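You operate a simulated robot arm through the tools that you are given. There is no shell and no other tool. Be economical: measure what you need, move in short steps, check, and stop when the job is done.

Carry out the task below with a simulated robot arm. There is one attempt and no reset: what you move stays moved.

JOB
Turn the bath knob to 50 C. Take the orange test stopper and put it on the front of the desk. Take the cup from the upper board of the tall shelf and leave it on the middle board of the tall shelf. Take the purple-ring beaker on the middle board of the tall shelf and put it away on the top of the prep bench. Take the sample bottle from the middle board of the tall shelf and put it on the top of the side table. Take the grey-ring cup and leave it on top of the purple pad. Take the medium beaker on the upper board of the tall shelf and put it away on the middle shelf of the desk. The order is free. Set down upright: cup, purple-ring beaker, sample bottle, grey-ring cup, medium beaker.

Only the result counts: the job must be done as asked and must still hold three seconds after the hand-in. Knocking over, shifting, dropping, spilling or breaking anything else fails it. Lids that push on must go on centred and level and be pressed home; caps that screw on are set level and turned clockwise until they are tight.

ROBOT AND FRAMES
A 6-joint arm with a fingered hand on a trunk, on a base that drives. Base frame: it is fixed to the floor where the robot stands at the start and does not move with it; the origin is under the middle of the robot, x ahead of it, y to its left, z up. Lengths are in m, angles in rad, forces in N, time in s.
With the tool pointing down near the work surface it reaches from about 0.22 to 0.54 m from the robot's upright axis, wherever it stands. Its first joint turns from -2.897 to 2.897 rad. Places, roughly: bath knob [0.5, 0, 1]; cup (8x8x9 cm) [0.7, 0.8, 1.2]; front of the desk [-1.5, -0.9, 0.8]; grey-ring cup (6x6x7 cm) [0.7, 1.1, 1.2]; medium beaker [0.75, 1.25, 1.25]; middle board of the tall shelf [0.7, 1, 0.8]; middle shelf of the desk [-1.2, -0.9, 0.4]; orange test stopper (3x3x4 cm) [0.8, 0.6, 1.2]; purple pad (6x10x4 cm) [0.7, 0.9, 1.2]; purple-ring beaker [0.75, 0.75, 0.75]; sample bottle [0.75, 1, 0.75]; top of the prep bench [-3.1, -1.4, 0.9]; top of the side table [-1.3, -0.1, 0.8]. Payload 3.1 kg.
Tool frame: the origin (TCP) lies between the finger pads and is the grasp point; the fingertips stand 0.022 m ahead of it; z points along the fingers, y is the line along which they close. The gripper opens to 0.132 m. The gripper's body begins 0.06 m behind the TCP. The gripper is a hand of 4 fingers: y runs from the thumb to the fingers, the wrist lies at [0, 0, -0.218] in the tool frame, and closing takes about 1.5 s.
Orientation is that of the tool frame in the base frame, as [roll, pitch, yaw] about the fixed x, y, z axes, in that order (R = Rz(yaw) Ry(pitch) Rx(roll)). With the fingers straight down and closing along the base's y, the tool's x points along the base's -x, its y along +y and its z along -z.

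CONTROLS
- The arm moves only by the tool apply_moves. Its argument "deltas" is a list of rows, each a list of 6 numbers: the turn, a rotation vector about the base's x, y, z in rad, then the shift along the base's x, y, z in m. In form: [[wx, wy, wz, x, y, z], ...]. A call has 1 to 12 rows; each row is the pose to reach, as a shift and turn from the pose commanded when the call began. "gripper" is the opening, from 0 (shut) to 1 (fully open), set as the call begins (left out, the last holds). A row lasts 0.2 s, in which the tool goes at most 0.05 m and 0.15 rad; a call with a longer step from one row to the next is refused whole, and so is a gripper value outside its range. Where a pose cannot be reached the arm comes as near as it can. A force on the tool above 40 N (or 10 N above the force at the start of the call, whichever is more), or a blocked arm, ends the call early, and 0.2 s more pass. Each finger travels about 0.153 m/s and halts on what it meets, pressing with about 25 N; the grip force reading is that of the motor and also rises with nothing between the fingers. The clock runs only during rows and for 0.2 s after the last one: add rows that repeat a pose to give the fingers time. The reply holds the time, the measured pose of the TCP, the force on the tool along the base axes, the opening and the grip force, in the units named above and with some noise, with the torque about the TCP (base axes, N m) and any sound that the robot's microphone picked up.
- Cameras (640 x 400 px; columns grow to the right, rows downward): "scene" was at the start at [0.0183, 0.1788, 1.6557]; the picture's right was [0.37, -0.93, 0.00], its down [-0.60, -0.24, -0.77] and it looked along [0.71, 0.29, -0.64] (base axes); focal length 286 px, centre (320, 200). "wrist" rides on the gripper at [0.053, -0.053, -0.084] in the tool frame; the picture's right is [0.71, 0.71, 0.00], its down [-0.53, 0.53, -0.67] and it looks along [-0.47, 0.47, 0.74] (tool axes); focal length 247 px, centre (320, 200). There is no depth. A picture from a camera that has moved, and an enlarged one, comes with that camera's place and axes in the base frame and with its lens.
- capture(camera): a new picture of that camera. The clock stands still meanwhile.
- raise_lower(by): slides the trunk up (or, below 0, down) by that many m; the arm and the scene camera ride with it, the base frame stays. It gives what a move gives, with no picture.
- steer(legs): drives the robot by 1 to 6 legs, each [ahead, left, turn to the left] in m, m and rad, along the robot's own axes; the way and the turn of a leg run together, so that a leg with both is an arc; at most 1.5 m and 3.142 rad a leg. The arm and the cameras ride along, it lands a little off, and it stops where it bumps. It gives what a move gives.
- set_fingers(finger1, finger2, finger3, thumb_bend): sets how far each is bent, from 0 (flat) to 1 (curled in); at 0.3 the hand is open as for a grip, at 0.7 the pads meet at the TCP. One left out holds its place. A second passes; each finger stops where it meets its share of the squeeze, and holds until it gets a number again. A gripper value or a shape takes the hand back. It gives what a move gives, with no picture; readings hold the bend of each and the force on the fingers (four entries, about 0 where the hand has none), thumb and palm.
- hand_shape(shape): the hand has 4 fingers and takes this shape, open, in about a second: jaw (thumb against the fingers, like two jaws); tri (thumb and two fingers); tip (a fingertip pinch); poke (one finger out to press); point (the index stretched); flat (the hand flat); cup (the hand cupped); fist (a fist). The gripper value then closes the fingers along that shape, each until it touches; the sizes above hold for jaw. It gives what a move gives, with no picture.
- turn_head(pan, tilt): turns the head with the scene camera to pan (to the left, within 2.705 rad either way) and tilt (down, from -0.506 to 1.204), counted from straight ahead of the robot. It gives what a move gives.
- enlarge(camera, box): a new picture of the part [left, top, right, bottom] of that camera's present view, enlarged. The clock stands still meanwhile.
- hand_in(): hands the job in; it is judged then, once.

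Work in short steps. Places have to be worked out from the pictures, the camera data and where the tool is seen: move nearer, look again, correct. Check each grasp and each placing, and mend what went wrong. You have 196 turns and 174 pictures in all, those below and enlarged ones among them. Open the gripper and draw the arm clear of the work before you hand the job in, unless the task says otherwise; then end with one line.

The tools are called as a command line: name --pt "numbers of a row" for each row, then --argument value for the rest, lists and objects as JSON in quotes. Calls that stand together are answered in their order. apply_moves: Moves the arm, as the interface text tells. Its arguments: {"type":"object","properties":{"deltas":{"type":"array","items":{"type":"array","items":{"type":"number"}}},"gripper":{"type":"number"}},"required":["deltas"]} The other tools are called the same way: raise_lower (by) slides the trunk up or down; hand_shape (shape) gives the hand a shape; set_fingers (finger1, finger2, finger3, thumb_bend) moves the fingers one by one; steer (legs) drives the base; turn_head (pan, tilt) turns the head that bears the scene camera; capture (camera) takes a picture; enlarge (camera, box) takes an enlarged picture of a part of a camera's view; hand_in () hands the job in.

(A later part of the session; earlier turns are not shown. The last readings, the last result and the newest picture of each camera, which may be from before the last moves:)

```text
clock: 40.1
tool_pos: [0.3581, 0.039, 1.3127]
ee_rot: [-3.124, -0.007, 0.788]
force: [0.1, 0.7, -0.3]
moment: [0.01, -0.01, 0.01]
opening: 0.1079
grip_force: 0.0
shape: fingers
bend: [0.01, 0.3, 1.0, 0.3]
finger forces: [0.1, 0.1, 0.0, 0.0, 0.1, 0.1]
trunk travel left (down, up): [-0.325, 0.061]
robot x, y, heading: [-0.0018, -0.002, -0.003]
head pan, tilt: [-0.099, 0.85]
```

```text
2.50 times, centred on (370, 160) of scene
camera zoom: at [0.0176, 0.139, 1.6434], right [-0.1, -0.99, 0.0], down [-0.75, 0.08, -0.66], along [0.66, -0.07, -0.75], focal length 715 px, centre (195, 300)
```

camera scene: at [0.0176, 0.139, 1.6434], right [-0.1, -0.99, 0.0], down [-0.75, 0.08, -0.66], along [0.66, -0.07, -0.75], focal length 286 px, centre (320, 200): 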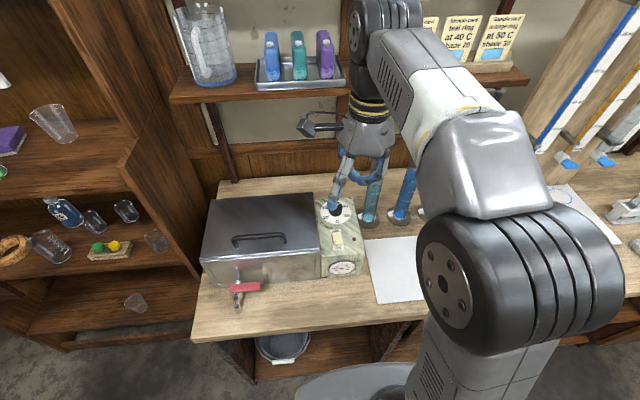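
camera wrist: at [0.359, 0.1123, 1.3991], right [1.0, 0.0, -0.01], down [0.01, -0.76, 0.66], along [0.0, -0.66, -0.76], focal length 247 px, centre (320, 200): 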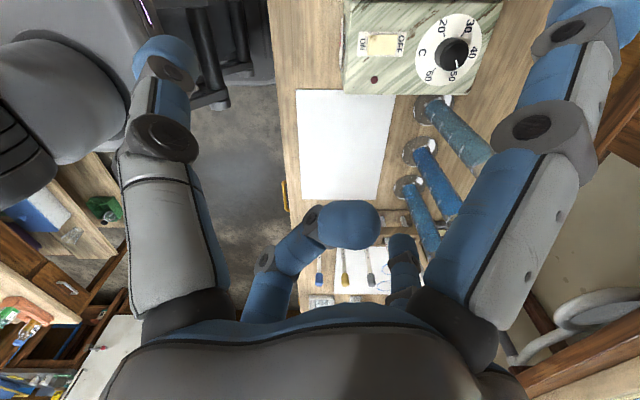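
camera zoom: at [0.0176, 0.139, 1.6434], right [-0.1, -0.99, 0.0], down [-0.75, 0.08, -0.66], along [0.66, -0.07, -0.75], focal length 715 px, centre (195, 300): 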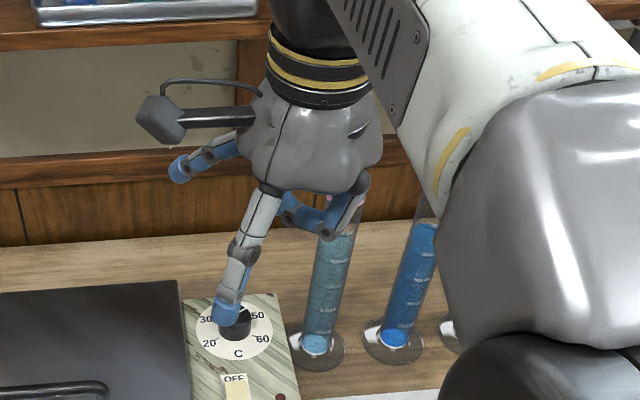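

A curled finger leaves too little depth, so the 4-way jaw used from above is the natural grip for these round items. I'll return to jaw, retract slightly and drive left until I face the tall shelf.

hand_shape --shape "jaw"

apply_moves --pt "0 0 0.1 -0.03 0 0.03" --pt "0 0 0.24 -0.06 0 0.06" --pt "0 0 0.38 -0.09 0 0.09" --pt "0 0 0.52 -0.1 0 0.1" --pt "0 0 0.66 -0.1 0 0.1" --pt "0 0 0.785 -0.1 0 0.1"

steer --legs '[[0, 0.95, 0]]'

turn_head --pan 0.0 --tilt 0.6

capture --camera "scene"

```text
clock: 41.0
tool_pos: [0.3587, 0.0401, 1.3131]
ee_rot: [-3.123, -0.007, 0.786]
force: [0.6, 0.0, 0.3]
moment: [0.01, 0.01, -0.02]
opening: 0.1322
grip_force: 0.1
shape: jaw
bend: [0.3, 0.3, 0.3, 0.3]
finger forces: [0.0, 0.0, 0.0, 0.0, 0.0, 0.0]
trunk travel left (down, up): [-0.325, 0.061]
robot x, y, heading: [0.0002, -0.0025, -0.002]
head pan, tilt: [-0.099, 0.85]
```

```text
clock: 42.4
tool_pos: [0.2576, 0.0394, 1.4015]
ee_rot: [-3.129, -0.006, 1.577]
force: [-0.4, -0.1, 0.0]
moment: [0.02, 0.03, -0.01]
opening: 0.1324
grip_force: 0.1
shape: jaw
bend: [0.3, 0.3, 0.3, 0.3]
finger forces: [0.1, 0.0, 0.0, 0.0, 0.0, 0.1]
out of reach, approached as far as the arm can: row 4, 5, 6
trunk travel left (down, up): [-0.325, 0.061]
robot x, y, heading: [0.0002, 0.0005, -0.002]
head pan, tilt: [-0.099, 0.85]
```

```text
clock: 47.3
tool_pos: [0.2595, 0.9753, 1.4016]
ee_rot: [-3.127, -0.008, 1.572]
force: [0.1, 0.7, 0.1]
moment: [-0.02, -0.04, -0.01]
opening: 0.1319
grip_force: 0.1
shape: jaw
bend: [0.3, 0.3, 0.3, 0.3]
finger forces: [0.1, 0.0, 0.0, 0.0, 0.0, 0.0]
trunk travel left (down, up): [-0.325, 0.061]
robot x, y, heading: [0.0034, 0.9382, -0.0]
head pan, tilt: [-0.099, 0.85]
```

```text
clock: 48.0
tool_pos: [0.2607, 0.9756, 1.4015]
ee_rot: [-3.125, -0.009, 1.572]
force: [-0.2, 0.2, -0.6]
moment: [-0.02, 0.0, -0.02]
opening: 0.1323
grip_force: 0.1
shape: jaw
bend: [0.3, 0.3, 0.3, 0.3]
finger forces: [0.0, 0.1, 0.0, 0.1, 0.0, 0.1]
trunk travel left (down, up): [-0.325, 0.061]
robot x, y, heading: [0.002, 0.936, -0.004]
head pan, tilt: [0.0, 0.6]
```

```text
137 pictures are left
camera scene: at [0.0297, 1.0827, 1.6642], right [0.0, -1.0, 0.0], down [-0.57, 0.0, -0.82], along [0.82, 0.0, -0.57], focal length 286 px, centre (320, 200)
```

scene: 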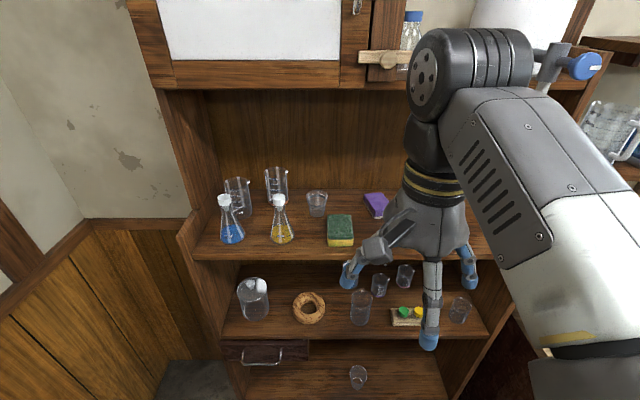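

The upper board is at z≈1.16, the middle at z≈0.80, both with x from 0.50 to 0.81. Two beakers on the upper board could be the "medium" one, so I'll enlarge them and the middle board.

enlarge --camera "scene" --box '[205, 155, 345, 255]'

enlarge --camera "scene" --box '[330, 255, 490, 355]'

```text
4.00 times, centred on (275, 205) of scene
camera zoom: at [0.0297, 1.0827, 1.6642], right [0.0, -1.0, 0.0], down [-0.57, 0.0, -0.82], along [0.82, 0.0, -0.57], focal length 1143 px, centre (500, 180)
```

zoom: 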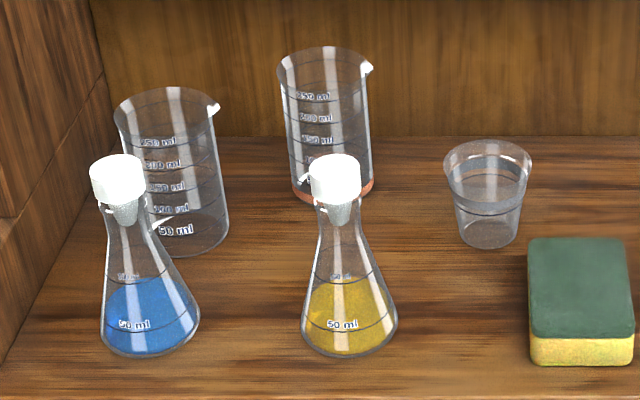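

```text
4.00 times, centred on (410, 305) of scene
camera zoom: at [0.0297, 1.0827, 1.6642], right [0.0, -1.0, 0.0], down [-0.57, 0.0, -0.82], along [0.82, 0.0, -0.57], focal length 1143 px, centre (-40, -220)
```

zoom: 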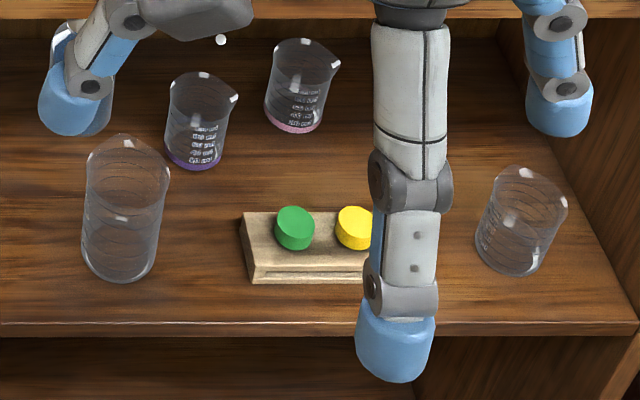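

The left upper beaker is plain and the right one has an orange ring; I'll settle that closer up. For reaching under boards I'll use the "tip" pinch with the hand tilted forward about 35°. I start by yawing the hand so the camera ends up on top.

hand_shape --shape "tip"

apply_moves --pt "0 0 -0.14 0.02 0 0" --pt "0 0 -0.28 0.04 0 0" --pt "0 0 -0.42 0.06 0 0" --pt "0 0 -0.56 0.08 0 0" --pt "0 0 -0.7 0.1 0 0" --pt "0 0 -0.84 0.1 0 0" --pt "0 0 -0.98 0.1 0 0" --pt "0 0 -1.12 0.1 0 0" --pt "0 0 -1.26 0.1 0 0" --pt "0 0 -1.4 0.1 0 0" --pt "0 0 -1.54 0.1 0 0" --pt "0 0 -1.572 0.1 0 0"

```text
clock: 49.0
tool_pos: [0.26, 0.9757, 1.4021]
ee_rot: [-3.127, -0.008, 1.573]
force: [-0.1, -0.3, -0.5]
moment: [-0.01, 0.02, 0.03]
opening: 0.132
grip_force: 0.1
shape: tip
bend: [0.11, 0.3, 0.11, 0.3]
finger forces: [0.0, 0.0, 0.1, 0.0, 0.1, 0.0]
trunk travel left (down, up): [-0.325, 0.061]
robot x, y, heading: [0.0011, 0.9402, -0.0]
head pan, tilt: [0.0, 0.6]
```

```text
clock: 51.5
tool_pos: [0.3547, 0.9745, 1.3879]
ee_rot: [-3.127, -0.011, -0.001]
force: [-1.1, -0.3, 0.2]
moment: [-0.03, -0.02, 0.0]
opening: 0.1318
grip_force: 0.0
shape: tip
bend: [0.11, 0.3, 0.11, 0.3]
finger forces: [0.1, 0.0, 0.0, 0.1, 0.0, 0.0]
out of reach, approached as far as the arm can: row 2, 3, 4, 5, 6, 7, 8, 9, 10, 11, 12
trunk travel left (down, up): [-0.325, 0.061]
robot x, y, heading: [0.0027, 0.9386, -0.002]
head pan, tilt: [0.0, 0.6]
```

The yaw reached 0. Now I'll tilt the tool forward 0.6 rad and bring it to about (0.42, 0.975, 1.33).

apply_moves --pt "-0.004 -0.12 0 0.015 0 -0.01" --pt "-0.008 -0.24 0 0.03 0 -0.02" --pt "-0.012 -0.36 0 0.045 0 -0.03" --pt "-0.014 -0.48 0 0.06 0 -0.045" --pt "-0.014 -0.6 0 0.07 0 -0.06" --pt "-0.014 -0.6 0 0.07 0 -0.06"

capture --camera "wrist"

capture --camera "scene"

```text
clock: 53.0
tool_pos: [0.4244, 0.975, 1.3273]
ee_rot: [3.139, -0.609, 0.005]
force: [-0.5, 0.5, -0.3]
moment: [-0.01, 0.0, -0.02]
opening: 0.1321
grip_force: 0.0
shape: tip
bend: [0.11, 0.3, 0.11, 0.3]
finger forces: [0.0, 0.0, 0.0, 0.0, 0.0, 0.0]
trunk travel left (down, up): [-0.325, 0.061]
robot x, y, heading: [0.0028, 0.9348, -0.002]
head pan, tilt: [0.0, 0.6]
```

```text
134 pictures are left
camera wrist: at [0.4205, 1.0286, 1.428], right [0.58, -0.7, 0.41], down [-0.81, -0.53, 0.25], along [0.04, -0.47, -0.88], focal length 247 px, centre (320, 200)
```

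wrist: 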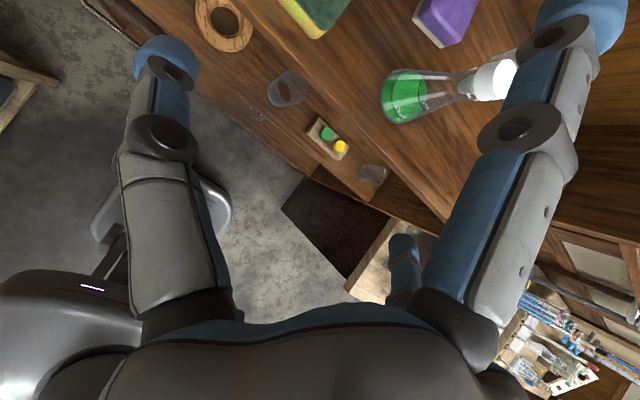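

```text
133 pictures are left
camera scene: at [0.0301, 1.0829, 1.6643], right [0.0, -1.0, 0.0], down [-0.57, 0.0, -0.82], along [0.82, 0.0, -0.57], focal length 286 px, centre (320, 200)
```

scene: 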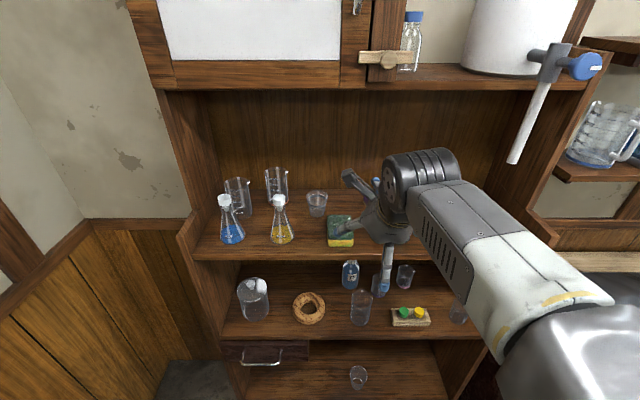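

With this yaw the wrist camera looks away from the work. I'll spin the hand half a turn about its own axis so the camera looks forward past the fingers into the shelf.

apply_moves --pt "-0.0801 0 0.1148 0 0 0" --pt "-0.1602 0 0.2296 0 0 0" --pt "-0.2403 0 0.3444 0 0 0" --pt "-0.3204 0 0.4592 0 0 0" --pt "-0.4005 0 0.574 0 0 0" --pt "-0.4806 0 0.6888 0 0 0" --pt "-0.5607 0 0.8036 0 0 0" --pt "-0.6408 0 0.9184 0 0 0" --pt "-0.7209 0 1.0332 0 0 0" --pt "-0.801 0 1.148 0 0 0" --pt "-0.8811 0 1.2628 0 0 0" --pt "-0.9612 0 1.3776 0 0 0"

apply_moves --pt "-0.0801 0 0.1148 0 0 0" --pt "-0.1602 0 0.2296 0 0 0" --pt "-0.2403 0 0.3444 0 0 0" --pt "-0.3204 0 0.4592 0 0 0" --pt "-0.4005 0 0.574 0 0 0" --pt "-0.4806 0 0.6888 0 0 0" --pt "-0.5607 0 0.8036 0 0 0" --pt "-0.6408 0 0.9184 0 0 0" --pt "-0.7209 0 1.0332 0 0 0" --pt "-0.801 0 1.148 0 0 0" --pt "-0.836 0 1.1985 0 0 0"

capture --camera "wrist"

capture --camera "scene"

```text
clock: 55.5
tool_pos: [0.4243, 0.976, 1.3273]
ee_rot: [2.538, 0.067, 1.664]
force: [-0.3, -1.3, -0.3]
moment: [-0.02, -0.03, 0.0]
opening: 0.1322
grip_force: 0.1
shape: tip
bend: [0.11, 0.3, 0.11, 0.3]
finger forces: [0.1, 0.1, 0.1, 0.0, 0.0, 0.0]
trunk travel left (down, up): [-0.325, 0.061]
robot x, y, heading: [0.0033, 0.9355, 0.001]
head pan, tilt: [0.0, 0.6]
```

```text
clock: 58.0
tool_pos: [0.4239, 0.9751, 1.3275]
ee_rot: [-3.136, 0.611, -3.135]
force: [0.0, 0.7, 0.2]
moment: [-0.02, -0.01, 0.01]
opening: 0.1317
grip_force: 0.1
shape: tip
bend: [0.11, 0.3, 0.11, 0.3]
finger forces: [0.0, 0.1, 0.1, 0.0, 0.0, 0.0]
trunk travel left (down, up): [-0.325, 0.061]
robot x, y, heading: [0.0013, 0.9315, -0.001]
head pan, tilt: [0.0, 0.6]
```

```text
132 pictures are left
camera wrist: at [0.3326, 0.9218, 1.3671], right [-0.58, 0.7, -0.41], down [0.05, 0.53, 0.85], along [0.81, 0.47, -0.34], focal length 247 px, centre (320, 200)
```

wrist: 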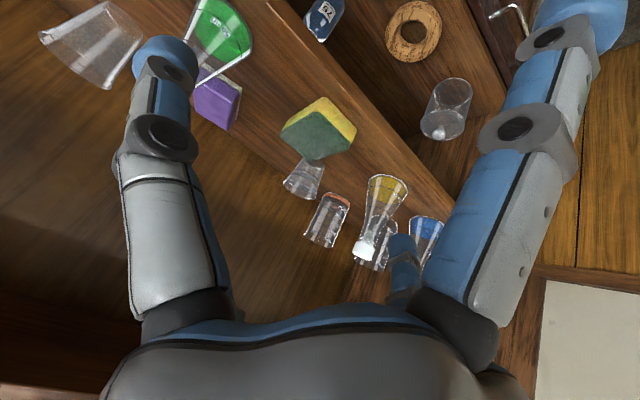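

```text
131 pictures are left
camera scene: at [0.0298, 1.0829, 1.6643], right [0.0, -1.0, 0.0], down [-0.56, 0.0, -0.83], along [0.83, 0.0, -0.56], focal length 286 px, centre (320, 200)
```

scene: 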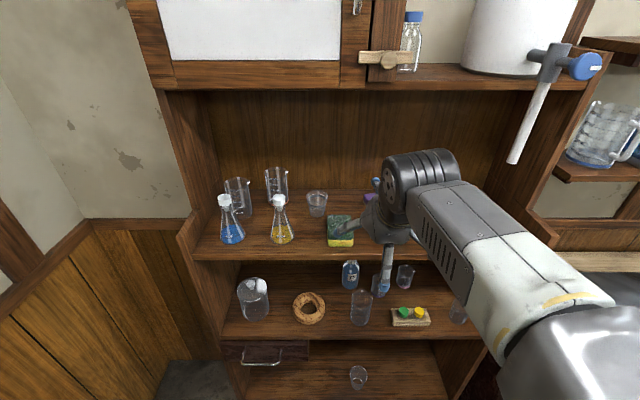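

I now have a forward view, upside down. I'll enlarge it around the grey-ring cup and beakers to locate them.

enlarge --camera "wrist" --box '[260, 90, 440, 290]'

enlarge --camera "scene" --box '[205, 160, 355, 255]'

```text
2.00 times, centred on (350, 190) of wrist
camera zoom: at [0.3326, 0.9218, 1.3671], right [-0.58, 0.7, -0.41], down [0.05, 0.53, 0.85], along [0.81, 0.47, -0.34], focal length 494 px, centre (260, 220)
```

zoom: 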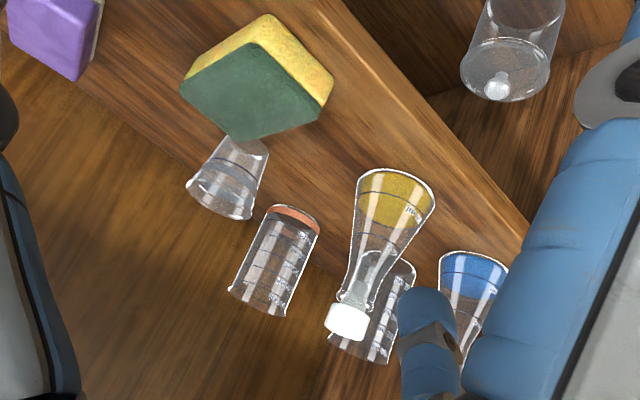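

```text
4.21 times, centred on (280, 208) of scene
camera zoom: at [0.0298, 1.0829, 1.6643], right [0.0, -1.0, 0.0], down [-0.56, 0.0, -0.83], along [0.83, 0.0, -0.56], focal length 1204 px, centre (488, 168)
```

zoom: 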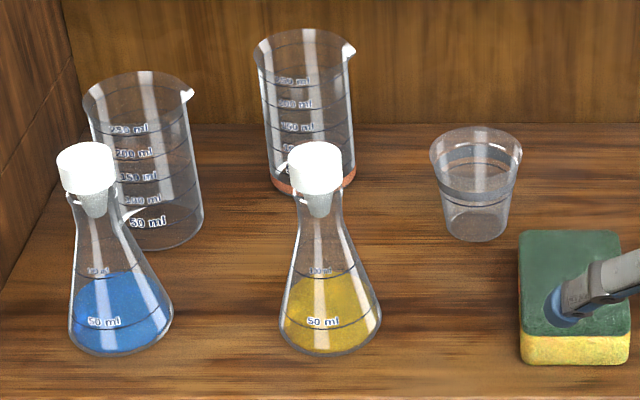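

The grey-ring cup's base is at (0.70, 1.09, 1.16). The plain left beaker looks to be the "medium" one. I'll drive 0.12 m closer, ease the tilt to 0.40 rad, part-close the fingers and move above the cup.

steer --legs '[[0.12, 0, 0]]'

apply_moves --pt "0 -0.1 0 0.0 0.03 0.0" --pt "0 -0.2 0 0.0 0.06 0" --pt "0 -0.21 0 0.0 0.09 0" --pt "0 -0.21 0 0.0 0.116 0" --pt "0 -0.21 0 0.0 0.116 0" --gripper 0.66

capture --camera "wrist"

capture --camera "scene"

```text
clock: 59.2
tool_pos: [0.5433, 0.975, 1.3267]
ee_rot: [-3.138, 0.611, -3.137]
force: [-0.4, -0.3, 0.4]
moment: [-0.01, -0.03, -0.02]
opening: 0.1321
grip_force: 0.0
shape: tip
bend: [0.11, 0.3, 0.11, 0.3]
finger forces: [0.1, 0.0, 0.0, 0.0, 0.1, 0.0]
trunk travel left (down, up): [-0.325, 0.061]
robot x, y, heading: [0.1198, 0.9354, -0.003]
head pan, tilt: [0.0, 0.6]
```

```text
clock: 60.4
tool_pos: [0.5441, 1.092, 1.326]
ee_rot: [-3.136, 0.82, -3.137]
force: [-0.2, 0.1, 0.5]
moment: [0.0, -0.04, 0.01]
opening: 0.0878
grip_force: 0.1
shape: tip
bend: [0.11, 0.29, 0.11, 0.7]
finger forces: [0.0, 0.0, 0.0, 0.0, 0.0, 0.0]
trunk travel left (down, up): [-0.325, 0.061]
robot x, y, heading: [0.1199, 0.935, -0.001]
head pan, tilt: [0.0, 0.6]
```

```text
128 pictures are left
camera wrist: at [0.4469, 1.0384, 1.346], right [-0.48, 0.7, -0.52], down [-0.13, 0.53, 0.84], along [0.87, 0.47, -0.16], focal length 247 px, centre (320, 200)
```

wrist: 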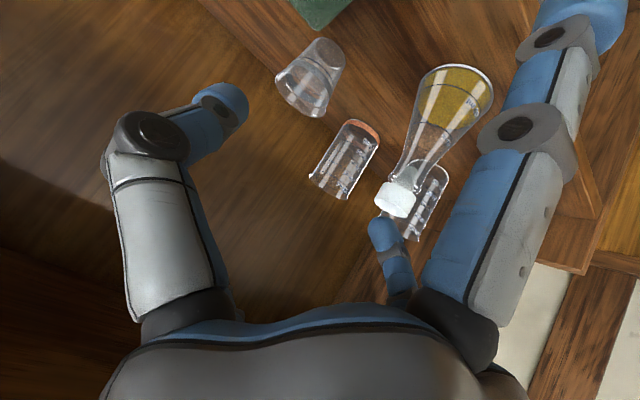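

```text
127 pictures are left
camera scene: at [0.1484, 1.0821, 1.6643], right [0.0, -1.0, 0.0], down [-0.56, 0.0, -0.83], along [0.83, 0.0, -0.56], focal length 286 px, centre (320, 200)
```

scene: 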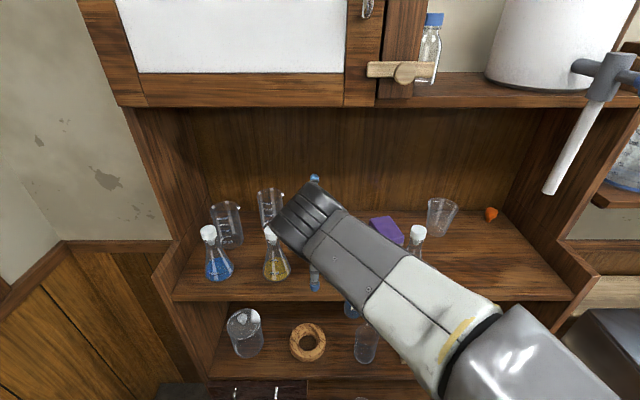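

I tilted the wrong way, to 0.82. I'll go in low at that tilt, clear of the ceiling, and ease back to 0.40 as I reach the cup from above.

apply_moves --pt "0 0 0 0.03 0 -0.02" --pt "0 0.05 0 0.06 0 -0.03" --pt "0 0.12 0 0.09 0 -0.035" --pt "0 0.22 0 0.11 0 -0.035" --pt "0 0.32 0 0.13 0 -0.04" --pt "0 0.42 0 0.145 0 -0.045" --pt "0 0.42 0 0.145 0 -0.045"

capture --camera "wrist"

capture --camera "scene"

```text
clock: 62.0
tool_pos: [0.6734, 1.0886, 1.2747]
ee_rot: [-3.139, 0.398, -3.137]
force: [-0.4, 0.5, 0.3]
moment: [0.02, -0.02, -0.03]
opening: 0.0876
grip_force: 0.2
shape: tip
bend: [0.11, 0.29, 0.11, 0.7]
finger forces: [0.0, 0.1, 0.0, 0.0, 0.0, 0.0]
out of reach, approached as far as the arm can: row 6, 7
trunk travel left (down, up): [-0.325, 0.061]
robot x, y, heading: [0.1214, 0.9375, -0.005]
head pan, tilt: [0.0, 0.6]
```

```text
126 pictures are left
camera wrist: at [0.593, 1.0341, 1.3328], right [-0.65, 0.7, -0.28], down [0.22, 0.53, 0.82], along [0.72, 0.47, -0.5], focal length 247 px, centre (320, 200)
```

wrist: 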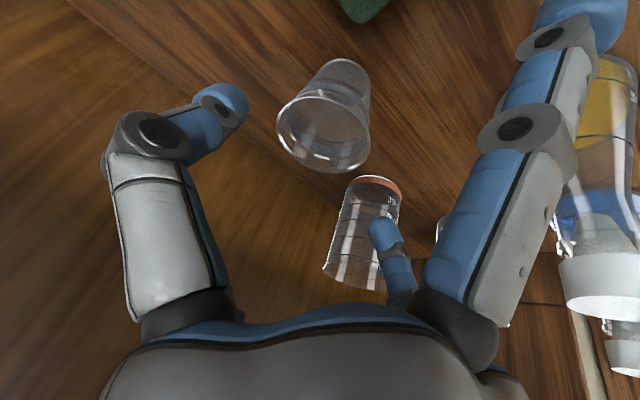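

```text
125 pictures are left
camera scene: at [0.1475, 1.0826, 1.6643], right [0.0, -1.0, 0.0], down [-0.56, 0.0, -0.83], along [0.83, 0.0, -0.56], focal length 286 px, centre (320, 200)
```

scene: 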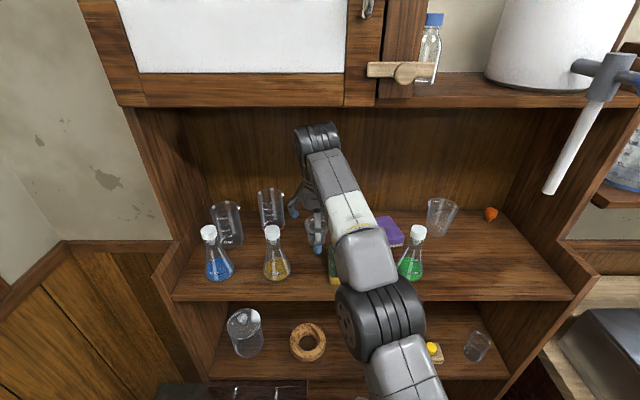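

The cup is at about (0.69, 1.084), with its rim at 1.23. Reach should improve lower down, so I'll descend onto it.

apply_moves --pt "0 0 0 0.005 -0.003 -0.02" --pt "0 0 0 0.01 -0.004 -0.035" --pt "0 0 0 0.015 -0.004 -0.045" --pt "0 0 0 0.017 -0.004 -0.055" --pt "0 0 0 0.017 -0.004 -0.058"

capture --camera "wrist"

enlarge --camera "scene" --box '[240, 150, 400, 300]'

```text
clock: 63.2
tool_pos: [0.6914, 1.0847, 1.2172]
ee_rot: [-3.14, 0.401, -3.14]
force: [-0.4, 0.0, 0.0]
moment: [0.01, 0.01, 0.01]
opening: 0.0877
grip_force: 0.3
shape: tip
bend: [0.11, 0.29, 0.11, 0.7]
finger forces: [0.1, 0.1, 0.0, 0.1, 0.0, 0.0]
trunk travel left (down, up): [-0.325, 0.061]
robot x, y, heading: [0.122, 0.935, -0.003]
head pan, tilt: [0.0, 0.6]
```

```text
124 pictures are left
camera wrist: at [0.6109, 1.0304, 1.2748], right [-0.65, 0.7, -0.28], down [0.22, 0.53, 0.82], along [0.72, 0.47, -0.5], focal length 247 px, centre (320, 200)
```

wrist: 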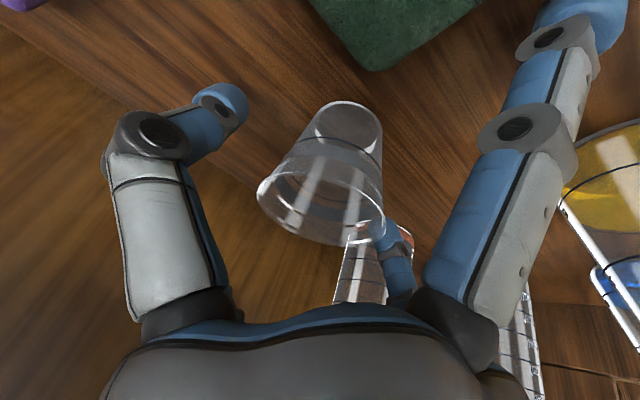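

```text
2.67 times, centred on (320, 225) of scene
camera zoom: at [0.1486, 1.0827, 1.6643], right [0.0, -1.0, 0.0], down [-0.56, 0.0, -0.83], along [0.83, 0.0, -0.56], focal length 762 px, centre (320, 133)
```

zoom: 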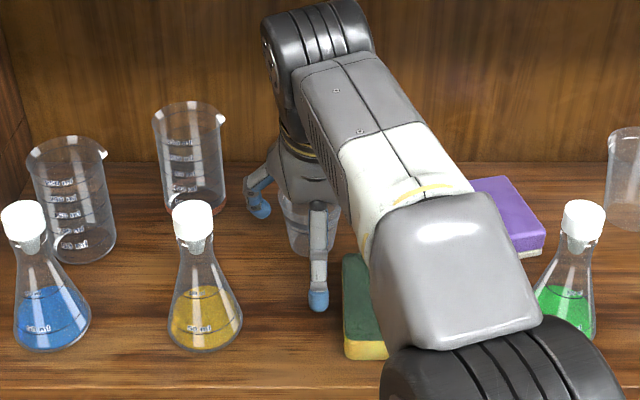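

The cup is centred between the thumb and finger 2. Closing.

apply_moves --pt "0 0 0 0 0 0" --pt "0 0 0 0 0 0" --pt "0 0 0 0 0 0" --pt "0 0 0 0 0 0" --pt "0 0 0 0 0 0" --gripper 0.0

capture --camera "wrist"

```text
clock: 64.4
tool_pos: [0.6925, 1.0842, 1.2172]
ee_rot: [-3.141, 0.398, -3.138]
force: [-0.3, -0.5, 0.0]
moment: [0.0, -0.04, -0.02]
opening: 0.0474
grip_force: 25.3
shape: tip
bend: [0.27, 0.43, 0.27, 0.7]
finger forces: [0.0, 22.5, 0.1, 0.0, 22.2, 0.0]
trunk travel left (down, up): [-0.325, 0.061]
robot x, y, heading: [0.1228, 0.9323, -0.001]
head pan, tilt: [0.0, 0.6]
```

```text
122 pictures are left
camera wrist: at [0.6109, 1.0305, 1.275], right [-0.65, 0.7, -0.28], down [0.22, 0.53, 0.82], along [0.72, 0.47, -0.5], focal length 247 px, centre (320, 200)
```

wrist: 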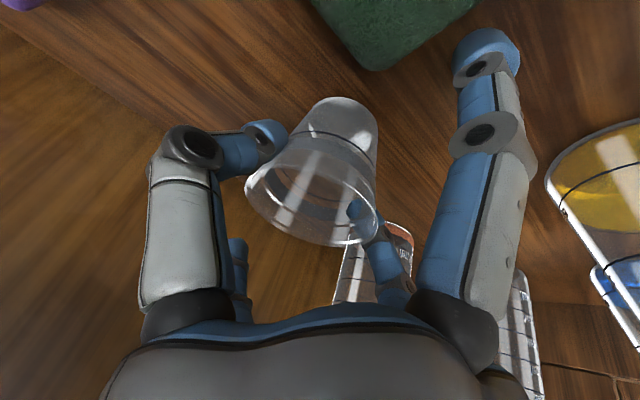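

Gripped, with 22 N on the thumb and finger 2. I'll lift 6 cm and carry it towards the purple pad, which I put at about (0.698, 0.887) with its top near 1.20.

apply_moves --pt "0 0 0 0 0 0.02" --pt "0 0 0 0 0 0.04" --pt "0 0 0 -0.005 0 0.055" --pt "0 0 0 -0.01 -0.02 0.06" --pt "0 0 0 -0.01 -0.06 0.06" --pt "0 0 0 -0.01 -0.1 0.06" --pt "0 0 0 -0.005 -0.14 0.06" --pt "0 0 0 0 -0.17 0.06" --pt "0 0 0 0.003 -0.197 0.06" --pt "0 0 0 0.003 -0.197 0.06"

capture --camera "wrist"

capture --camera "scene"

```text
clock: 66.6
tool_pos: [0.6948, 0.8846, 1.2774]
ee_rot: [-3.137, 0.4, -3.135]
force: [0.6, 0.3, -0.2]
moment: [0.01, -0.02, 0.0]
opening: 0.0472
grip_force: 24.7
shape: tip
bend: [0.27, 0.43, 0.27, 0.7]
finger forces: [0.0, 22.4, 0.0, 0.1, 22.3, 0.1]
out of reach, approached as far as the arm can: row 2, 3
trunk travel left (down, up): [-0.325, 0.061]
robot x, y, heading: [0.1202, 0.9361, -0.005]
head pan, tilt: [0.0, 0.6]
```

```text
121 pictures are left
camera wrist: at [0.6138, 0.8323, 1.335], right [-0.65, 0.7, -0.28], down [0.22, 0.53, 0.82], along [0.72, 0.47, -0.5], focal length 247 px, centre (320, 200)
```

wrist: 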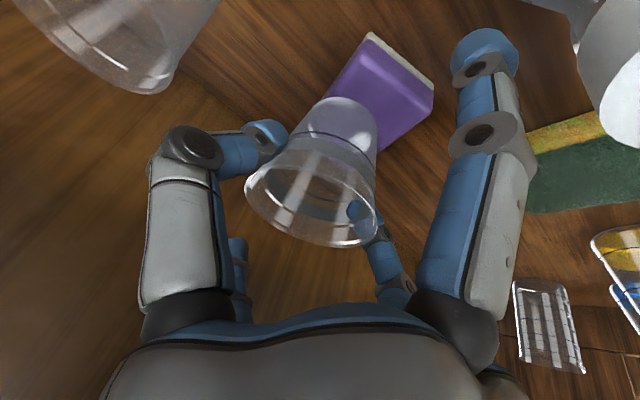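

```text
120 pictures are left
camera scene: at [0.1482, 1.0833, 1.6642], right [0.0, -1.0, 0.0], down [-0.56, 0.0, -0.83], along [0.83, 0.0, -0.56], focal length 286 px, centre (320, 200)
```

scene: 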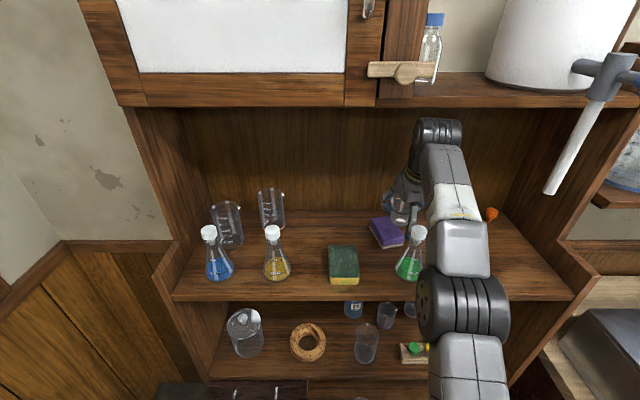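

I need to see the cup and pad alignment closely, and the green flask's cap just behind finger 1. I'll enlarge both views.

enlarge --camera "wrist" --box '[240, 20, 480, 170]'

enlarge --camera "scene" --box '[350, 170, 470, 290]'

```text
2.67 times, centred on (360, 95) of wrist
camera zoom: at [0.6138, 0.8323, 1.335], right [-0.65, 0.7, -0.28], down [0.22, 0.53, 0.82], along [0.72, 0.47, -0.5], focal length 659 px, centre (213, 480)
```

zoom: 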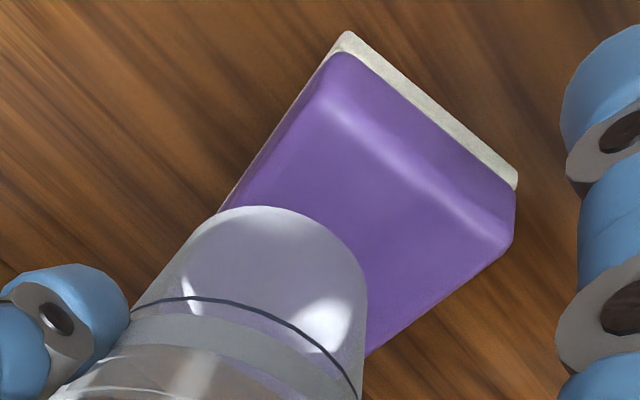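

```text
3.33 times, centred on (410, 230) of scene
camera zoom: at [0.1482, 1.0833, 1.6642], right [0.0, -1.0, 0.0], down [-0.56, 0.0, -0.83], along [0.83, 0.0, -0.56], focal length 953 px, centre (20, 100)
```

zoom: 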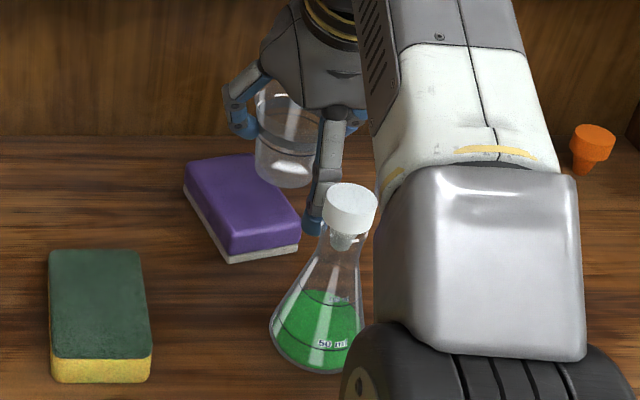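

The pad centre comes out nearer (0.705, 0.914), and the cup base is at (0.694, 0.885). I'll shift +9 mm in x and +29 mm in y, which also moves off the flask, then lower slowly.

apply_moves --pt "0 0 0 0.005 0.015 0" --pt "0 0 0 0.009 0.029 0" --pt "0 0 0 0.009 0.029 -0.008" --pt "0 0 0 0.009 0.029 -0.012" --pt "0 0 0 0.009 0.029 -0.016" --pt "0 0 0 0.009 0.029 -0.016"

enlarge --camera "wrist" --box '[240, 20, 480, 170]'

enlarge --camera "scene" --box '[350, 170, 470, 290]'

```text
clock: 68.0
tool_pos: [0.7051, 0.9156, 1.2614]
ee_rot: [-3.141, 0.399, -3.138]
force: [-0.2, -0.6, -0.5]
moment: [0.02, -0.03, 0.04]
opening: 0.0472
grip_force: 24.8
shape: tip
bend: [0.27, 0.43, 0.27, 0.7]
finger forces: [0.0, 22.5, 0.1, 0.0, 22.4, 0.1]
out of reach, approached as far as the arm can: row 2
trunk travel left (down, up): [-0.325, 0.061]
robot x, y, heading: [0.1205, 0.9357, -0.0]
head pan, tilt: [0.0, 0.6]
```

```text
2.67 times, centred on (360, 95) of wrist
camera zoom: at [0.6232, 0.8618, 1.3188], right [-0.65, 0.7, -0.28], down [0.22, 0.53, 0.82], along [0.72, 0.47, -0.5], focal length 659 px, centre (213, 480)
```

zoom: 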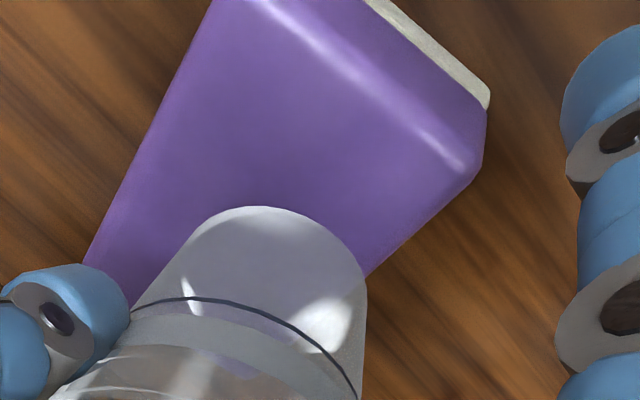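

```text
3.33 times, centred on (410, 230) of scene
camera zoom: at [0.1487, 1.0827, 1.6643], right [0.0, -1.0, 0.0], down [-0.57, 0.0, -0.82], along [0.82, 0.0, -0.57], focal length 953 px, centre (20, 100)
```

zoom: 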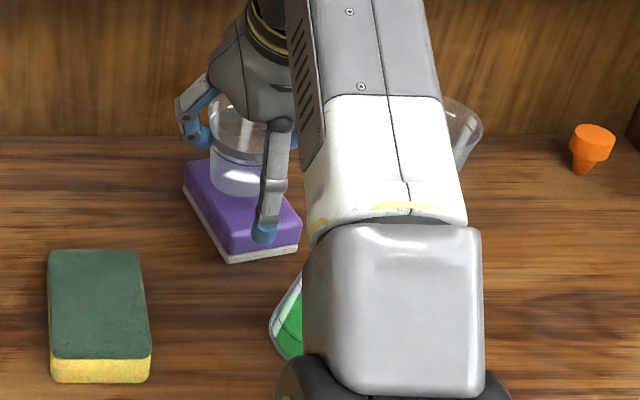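

The alignment is good. I'll nudge -7 mm in y to the pad's mid-line and lower until it touches.

apply_moves --pt "0 0 0 0.002 -0.007 0" --pt "0 0 0 0.002 -0.007 -0.004" --pt "0 0 0 0.002 -0.007 -0.007" --pt "0 0 0 0.002 -0.007 -0.009"

enlarge --camera "scene" --box '[360, 180, 440, 260]'

```text
clock: 69.0
tool_pos: [0.7085, 0.9076, 1.2527]
ee_rot: [-3.142, 0.401, -3.138]
force: [0.5, 0.5, -0.1]
moment: [0.01, 0.05, 0.0]
opening: 0.0472
grip_force: 25.0
shape: tip
bend: [0.27, 0.43, 0.27, 0.7]
finger forces: [0.1, 22.4, 0.1, 0.1, 22.3, 0.0]
trunk travel left (down, up): [-0.325, 0.061]
robot x, y, heading: [0.1221, 0.9381, -0.001]
head pan, tilt: [0.0, 0.6]
```

```text
5.00 times, centred on (400, 220) of scene
camera zoom: at [0.1488, 1.0827, 1.6643], right [0.0, -1.0, 0.0], down [-0.57, 0.0, -0.82], along [0.82, 0.0, -0.57], focal length 1429 px, centre (-80, 100)
```

zoom: 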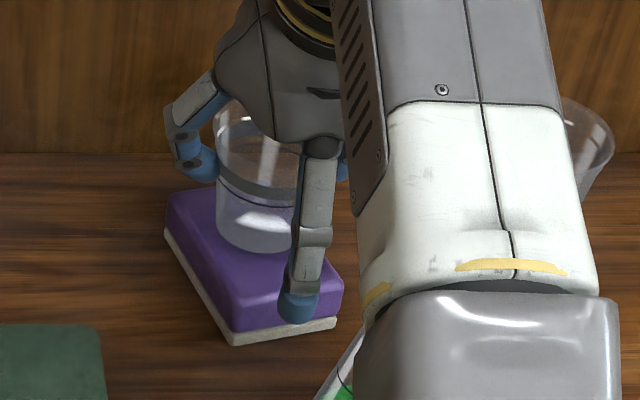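

No contact yet. I'll continue lowering in small steps.

apply_moves --pt "0 0 0 0 0 -0.003" --pt "0 0 0 0 0 -0.006"

apply_moves --pt "0 0 0 0 0 -0.002" --pt "0 0 0 0 0 -0.004"

enlarge --camera "wrist" --box '[200, 20, 500, 260]'

```text
clock: 69.6
tool_pos: [0.7099, 0.9085, 1.2479]
ee_rot: [-3.141, 0.398, -3.137]
force: [0.4, 0.4, -0.4]
moment: [0.0, 0.02, -0.02]
opening: 0.0472
grip_force: 24.6
shape: tip
bend: [0.27, 0.43, 0.27, 0.7]
finger forces: [0.1, 22.5, 0.0, 0.0, 22.3, 0.1]
out of reach, approached as far as the arm can: row 1, 2
trunk travel left (down, up): [-0.325, 0.061]
robot x, y, heading: [0.1219, 0.9378, -0.003]
head pan, tilt: [0.0, 0.6]
```

```text
clock: 70.2
tool_pos: [0.7109, 0.9089, 1.2471]
ee_rot: [-3.14, 0.399, -3.137]
force: [-0.2, -0.3, 3.4]
moment: [-0.08, -0.02, -0.01]
opening: 0.0472
grip_force: 24.9
shape: tip
bend: [0.27, 0.43, 0.27, 0.7]
finger forces: [0.0, 23.0, 0.1, 0.1, 22.5, 0.1]
trunk travel left (down, up): [-0.325, 0.061]
robot x, y, heading: [0.1201, 0.935, 0.004]
head pan, tilt: [0.0, 0.6]
```

```text
1.67 times, centred on (350, 140) of wrist
camera zoom: at [0.6299, 0.8551, 1.3042], right [-0.65, 0.7, -0.28], down [0.22, 0.53, 0.82], along [0.72, 0.47, -0.5], focal length 412 px, centre (270, 300)
```

zoom: 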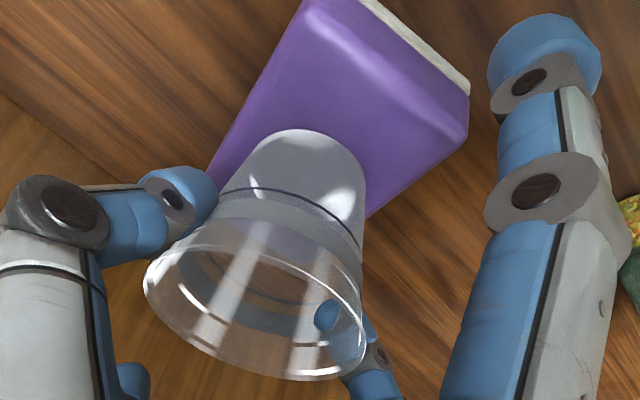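

Contact: 3.4 N upward, with the base at z≈1.19. I'll release and lift clear using the trunk.

apply_moves --pt "0 0 0 0 0 0.001" --pt "0 0 0 0 0 0.001" --pt "0 0 0 0 0 0.001" --pt "0 0 0 0 0 0.001" --gripper 0.66

raise_lower --by 0.045

capture --camera "wrist"

capture --camera "scene"

```text
clock: 71.2
tool_pos: [0.7106, 0.91, 1.2452]
ee_rot: [-3.14, 0.397, -3.138]
force: [0.4, 0.5, 0.1]
moment: [-0.04, 0.0, -0.01]
opening: 0.0866
grip_force: 0.1
shape: tip
bend: [0.11, 0.3, 0.11, 0.7]
finger forces: [0.0, 0.1, 0.0, 0.0, 0.0, 0.0]
trunk travel left (down, up): [-0.325, 0.061]
robot x, y, heading: [0.1221, 0.9352, -0.001]
head pan, tilt: [0.0, 0.6]
```

```text
clock: 72.0
tool_pos: [0.7072, 0.9092, 1.285]
ee_rot: [-3.141, 0.386, -3.138]
force: [-0.1, -0.7, -0.7]
moment: [0.0, 0.01, -0.03]
opening: 0.0868
grip_force: 0.0
shape: tip
bend: [0.11, 0.3, 0.11, 0.7]
finger forces: [0.0, 0.1, 0.0, 0.0, 0.0, 0.1]
trunk travel left (down, up): [-0.37, 0.016]
robot x, y, heading: [0.1225, 0.9352, 0.003]
head pan, tilt: [0.0, 0.6]
```

```text
113 pictures are left
camera wrist: at [0.628, 0.8551, 1.344], right [-0.66, 0.7, -0.27], down [0.23, 0.53, 0.82], along [0.72, 0.47, -0.51], focal length 247 px, centre (320, 200)
```

wrist: 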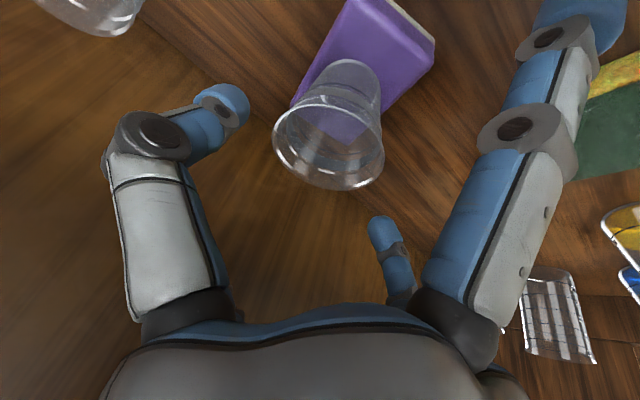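

```text
112 pictures are left
camera scene: at [0.1444, 1.0828, 1.7093], right [0.0, -1.0, 0.0], down [-0.56, 0.0, -0.83], along [0.83, 0.0, -0.56], focal length 286 px, centre (320, 200)
```

scene: 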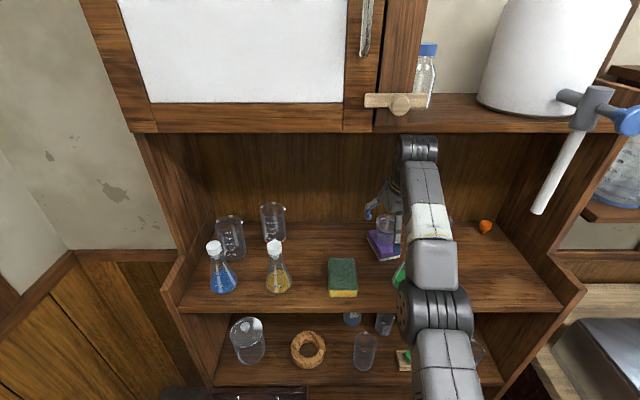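

The cup stands on the pad. I'll raise the trunk the last bit and tilt to 0.6 to stay under the ceiling, then move +y off the cup and sidestep left towards the medium beaker.

raise_lower --by 0.016

apply_moves --pt "0 -0.1 0 0 0 0.005" --pt "0 -0.2 0 0 0 0.012" --pt "0 -0.2 0 0 0.03 0.015" --pt "0 -0.2 0 -0.01 0.07 0.015" --pt "0 -0.2 0 -0.02 0.1 0.015" --pt "0 -0.2 0 -0.04 0.13 0.015" --pt "0 -0.2 0.1 -0.06 0.13 0.015" --pt "0 -0.2 0.1 -0.09 0.13 0.015"

capture --camera "scene"

```text
clock: 72.7
tool_pos: [0.7002, 0.9104, 1.2832]
ee_rot: [3.14, 0.35, -3.137]
force: [0.3, 0.2, -0.1]
moment: [-0.02, -0.01, 0.03]
opening: 0.0869
grip_force: 0.1
shape: tip
bend: [0.11, 0.3, 0.11, 0.7]
finger forces: [0.1, 0.1, 0.0, 0.0, 0.0, 0.0]
trunk travel left (down, up): [-0.386, 0.0]
robot x, y, heading: [0.1203, 0.9352, -0.004]
head pan, tilt: [0.0, 0.6]
```

```text
clock: 73.6
tool_pos: [0.7457, 0.924, 1.2978]
ee_rot: [3.139, 0.539, 3.123]
force: [-24.8, -4.9, 8.5]
moment: [0.11, -1.31, -0.6]
opening: 0.0868
grip_force: 0.1
shape: tip
bend: [0.11, 0.3, 0.17, 0.7]
finger forces: [0.0, 0.0, 24.8, 0.1, 0.0, 0.0]
out of reach, approached as far as the arm can: row 1, 2, 3
trunk travel left (down, up): [-0.386, 0.0]
robot x, y, heading: [0.1193, 0.9328, -0.004]
head pan, tilt: [0.0, 0.6]
stopped in row 4: the force on the tool passed its limit at 101 N (the readings are from after the stop); the commanded pose is now the measured one
```

```text
111 pictures are left
camera scene: at [0.1398, 1.0799, 1.7267], right [-0.01, -1.0, 0.0], down [-0.56, 0.0, -0.83], along [0.83, -0.01, -0.56], focal length 286 px, centre (320, 200)
```

scene: 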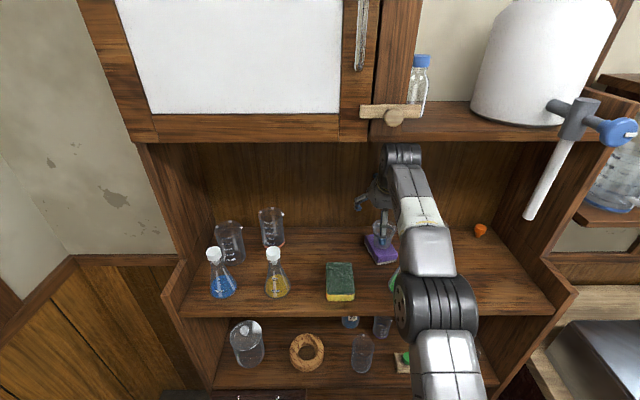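

Finger 3 touched the back wall because the commanded pose had drifted forward. I'll look closely before pulling away.

enlarge --camera "scene" --box '[340, 180, 460, 280]'

capture --camera "wrist"

```text
4.00 times, centred on (400, 230) of scene
camera zoom: at [0.1398, 1.0799, 1.7267], right [-0.01, -1.0, 0.0], down [-0.56, 0.0, -0.83], along [0.83, -0.01, -0.56], focal length 1143 px, centre (0, 80)
```

zoom: 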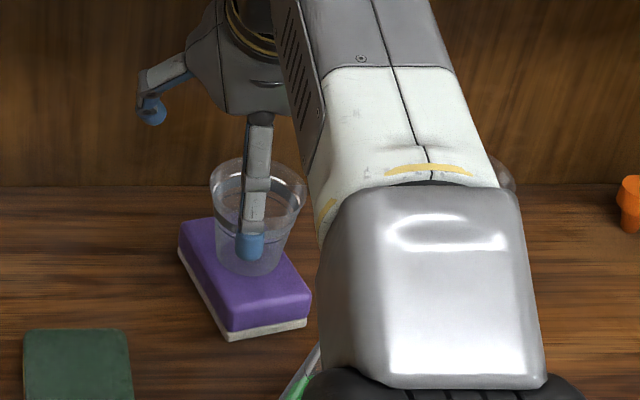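

```text
109 pictures are left
camera wrist: at [0.6559, 0.8712, 1.3442], right [-0.59, 0.72, -0.36], down [0.12, 0.52, 0.84], along [0.8, 0.46, -0.39], focal length 247 px, centre (320, 200)
```

wrist: 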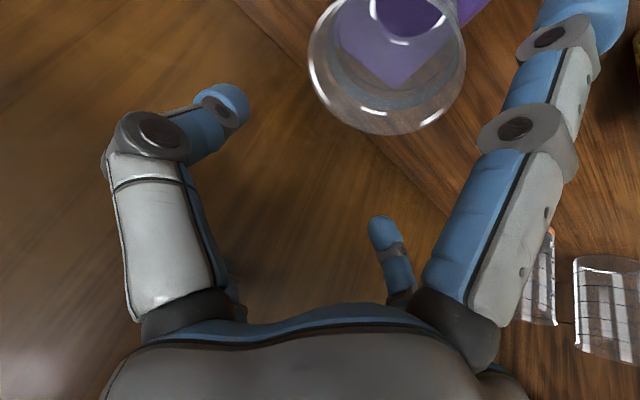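

The cup is upright and untouched, and finger 1 is just in front of it. I'll back away -x first, then +y.

apply_moves --pt "0 0 0 -0.02 0.005 0.005" --pt "0 0 0 -0.05 0.01 0.01" --pt "0 0 0 -0.06 0.04 0.01" --pt "0 0 0 -0.07 0.08 0.01" --pt "0 0 0 -0.1 0.1 0.01" --pt "0 0 0 -0.14 0.11 0.01" --pt "0 0 0 -0.18 0.11 0.01" --pt "0 0 0 -0.2 0.11 0.01"

steer --legs '[[0, 0.1, 0]]'

capture --camera "scene"

```text
clock: 75.4
tool_pos: [0.5541, 1.0402, 1.3066]
ee_rot: [3.141, 0.544, 3.128]
force: [-0.4, 0.5, -0.2]
moment: [-0.01, -0.01, 0.01]
opening: 0.0867
grip_force: 0.1
shape: tip
bend: [0.11, 0.3, 0.11, 0.7]
finger forces: [0.0, 0.0, 0.0, 0.0, 0.1, 0.1]
trunk travel left (down, up): [-0.386, 0.0]
robot x, y, heading: [0.1172, 0.9358, -0.005]
head pan, tilt: [0.0, 0.6]
```

```text
clock: 76.5
tool_pos: [0.5546, 1.1387, 1.3081]
ee_rot: [3.14, 0.542, 3.129]
force: [0.1, 0.4, 0.0]
moment: [0.0, 0.02, -0.03]
opening: 0.0868
grip_force: 0.0
shape: tip
bend: [0.11, 0.3, 0.11, 0.7]
finger forces: [0.0, 0.1, 0.1, 0.0, 0.0, 0.0]
trunk travel left (down, up): [-0.386, 0.0]
robot x, y, heading: [0.12, 1.0347, -0.004]
head pan, tilt: [0.0, 0.6]
```

```text
108 pictures are left
camera scene: at [0.1494, 1.1815, 1.7243], right [0.0, -1.0, 0.0], down [-0.56, 0.0, -0.83], along [0.83, 0.0, -0.56], focal length 286 px, centre (320, 200)
```

scene: 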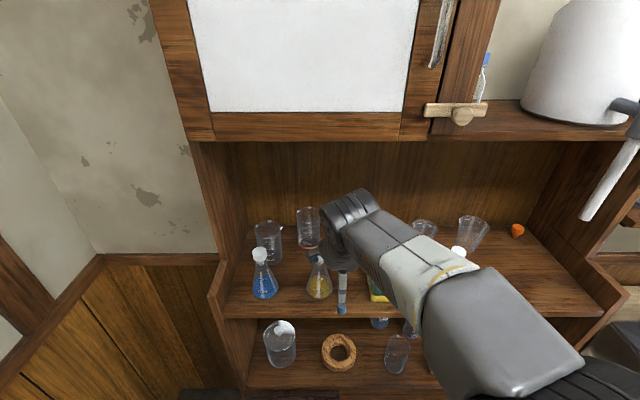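

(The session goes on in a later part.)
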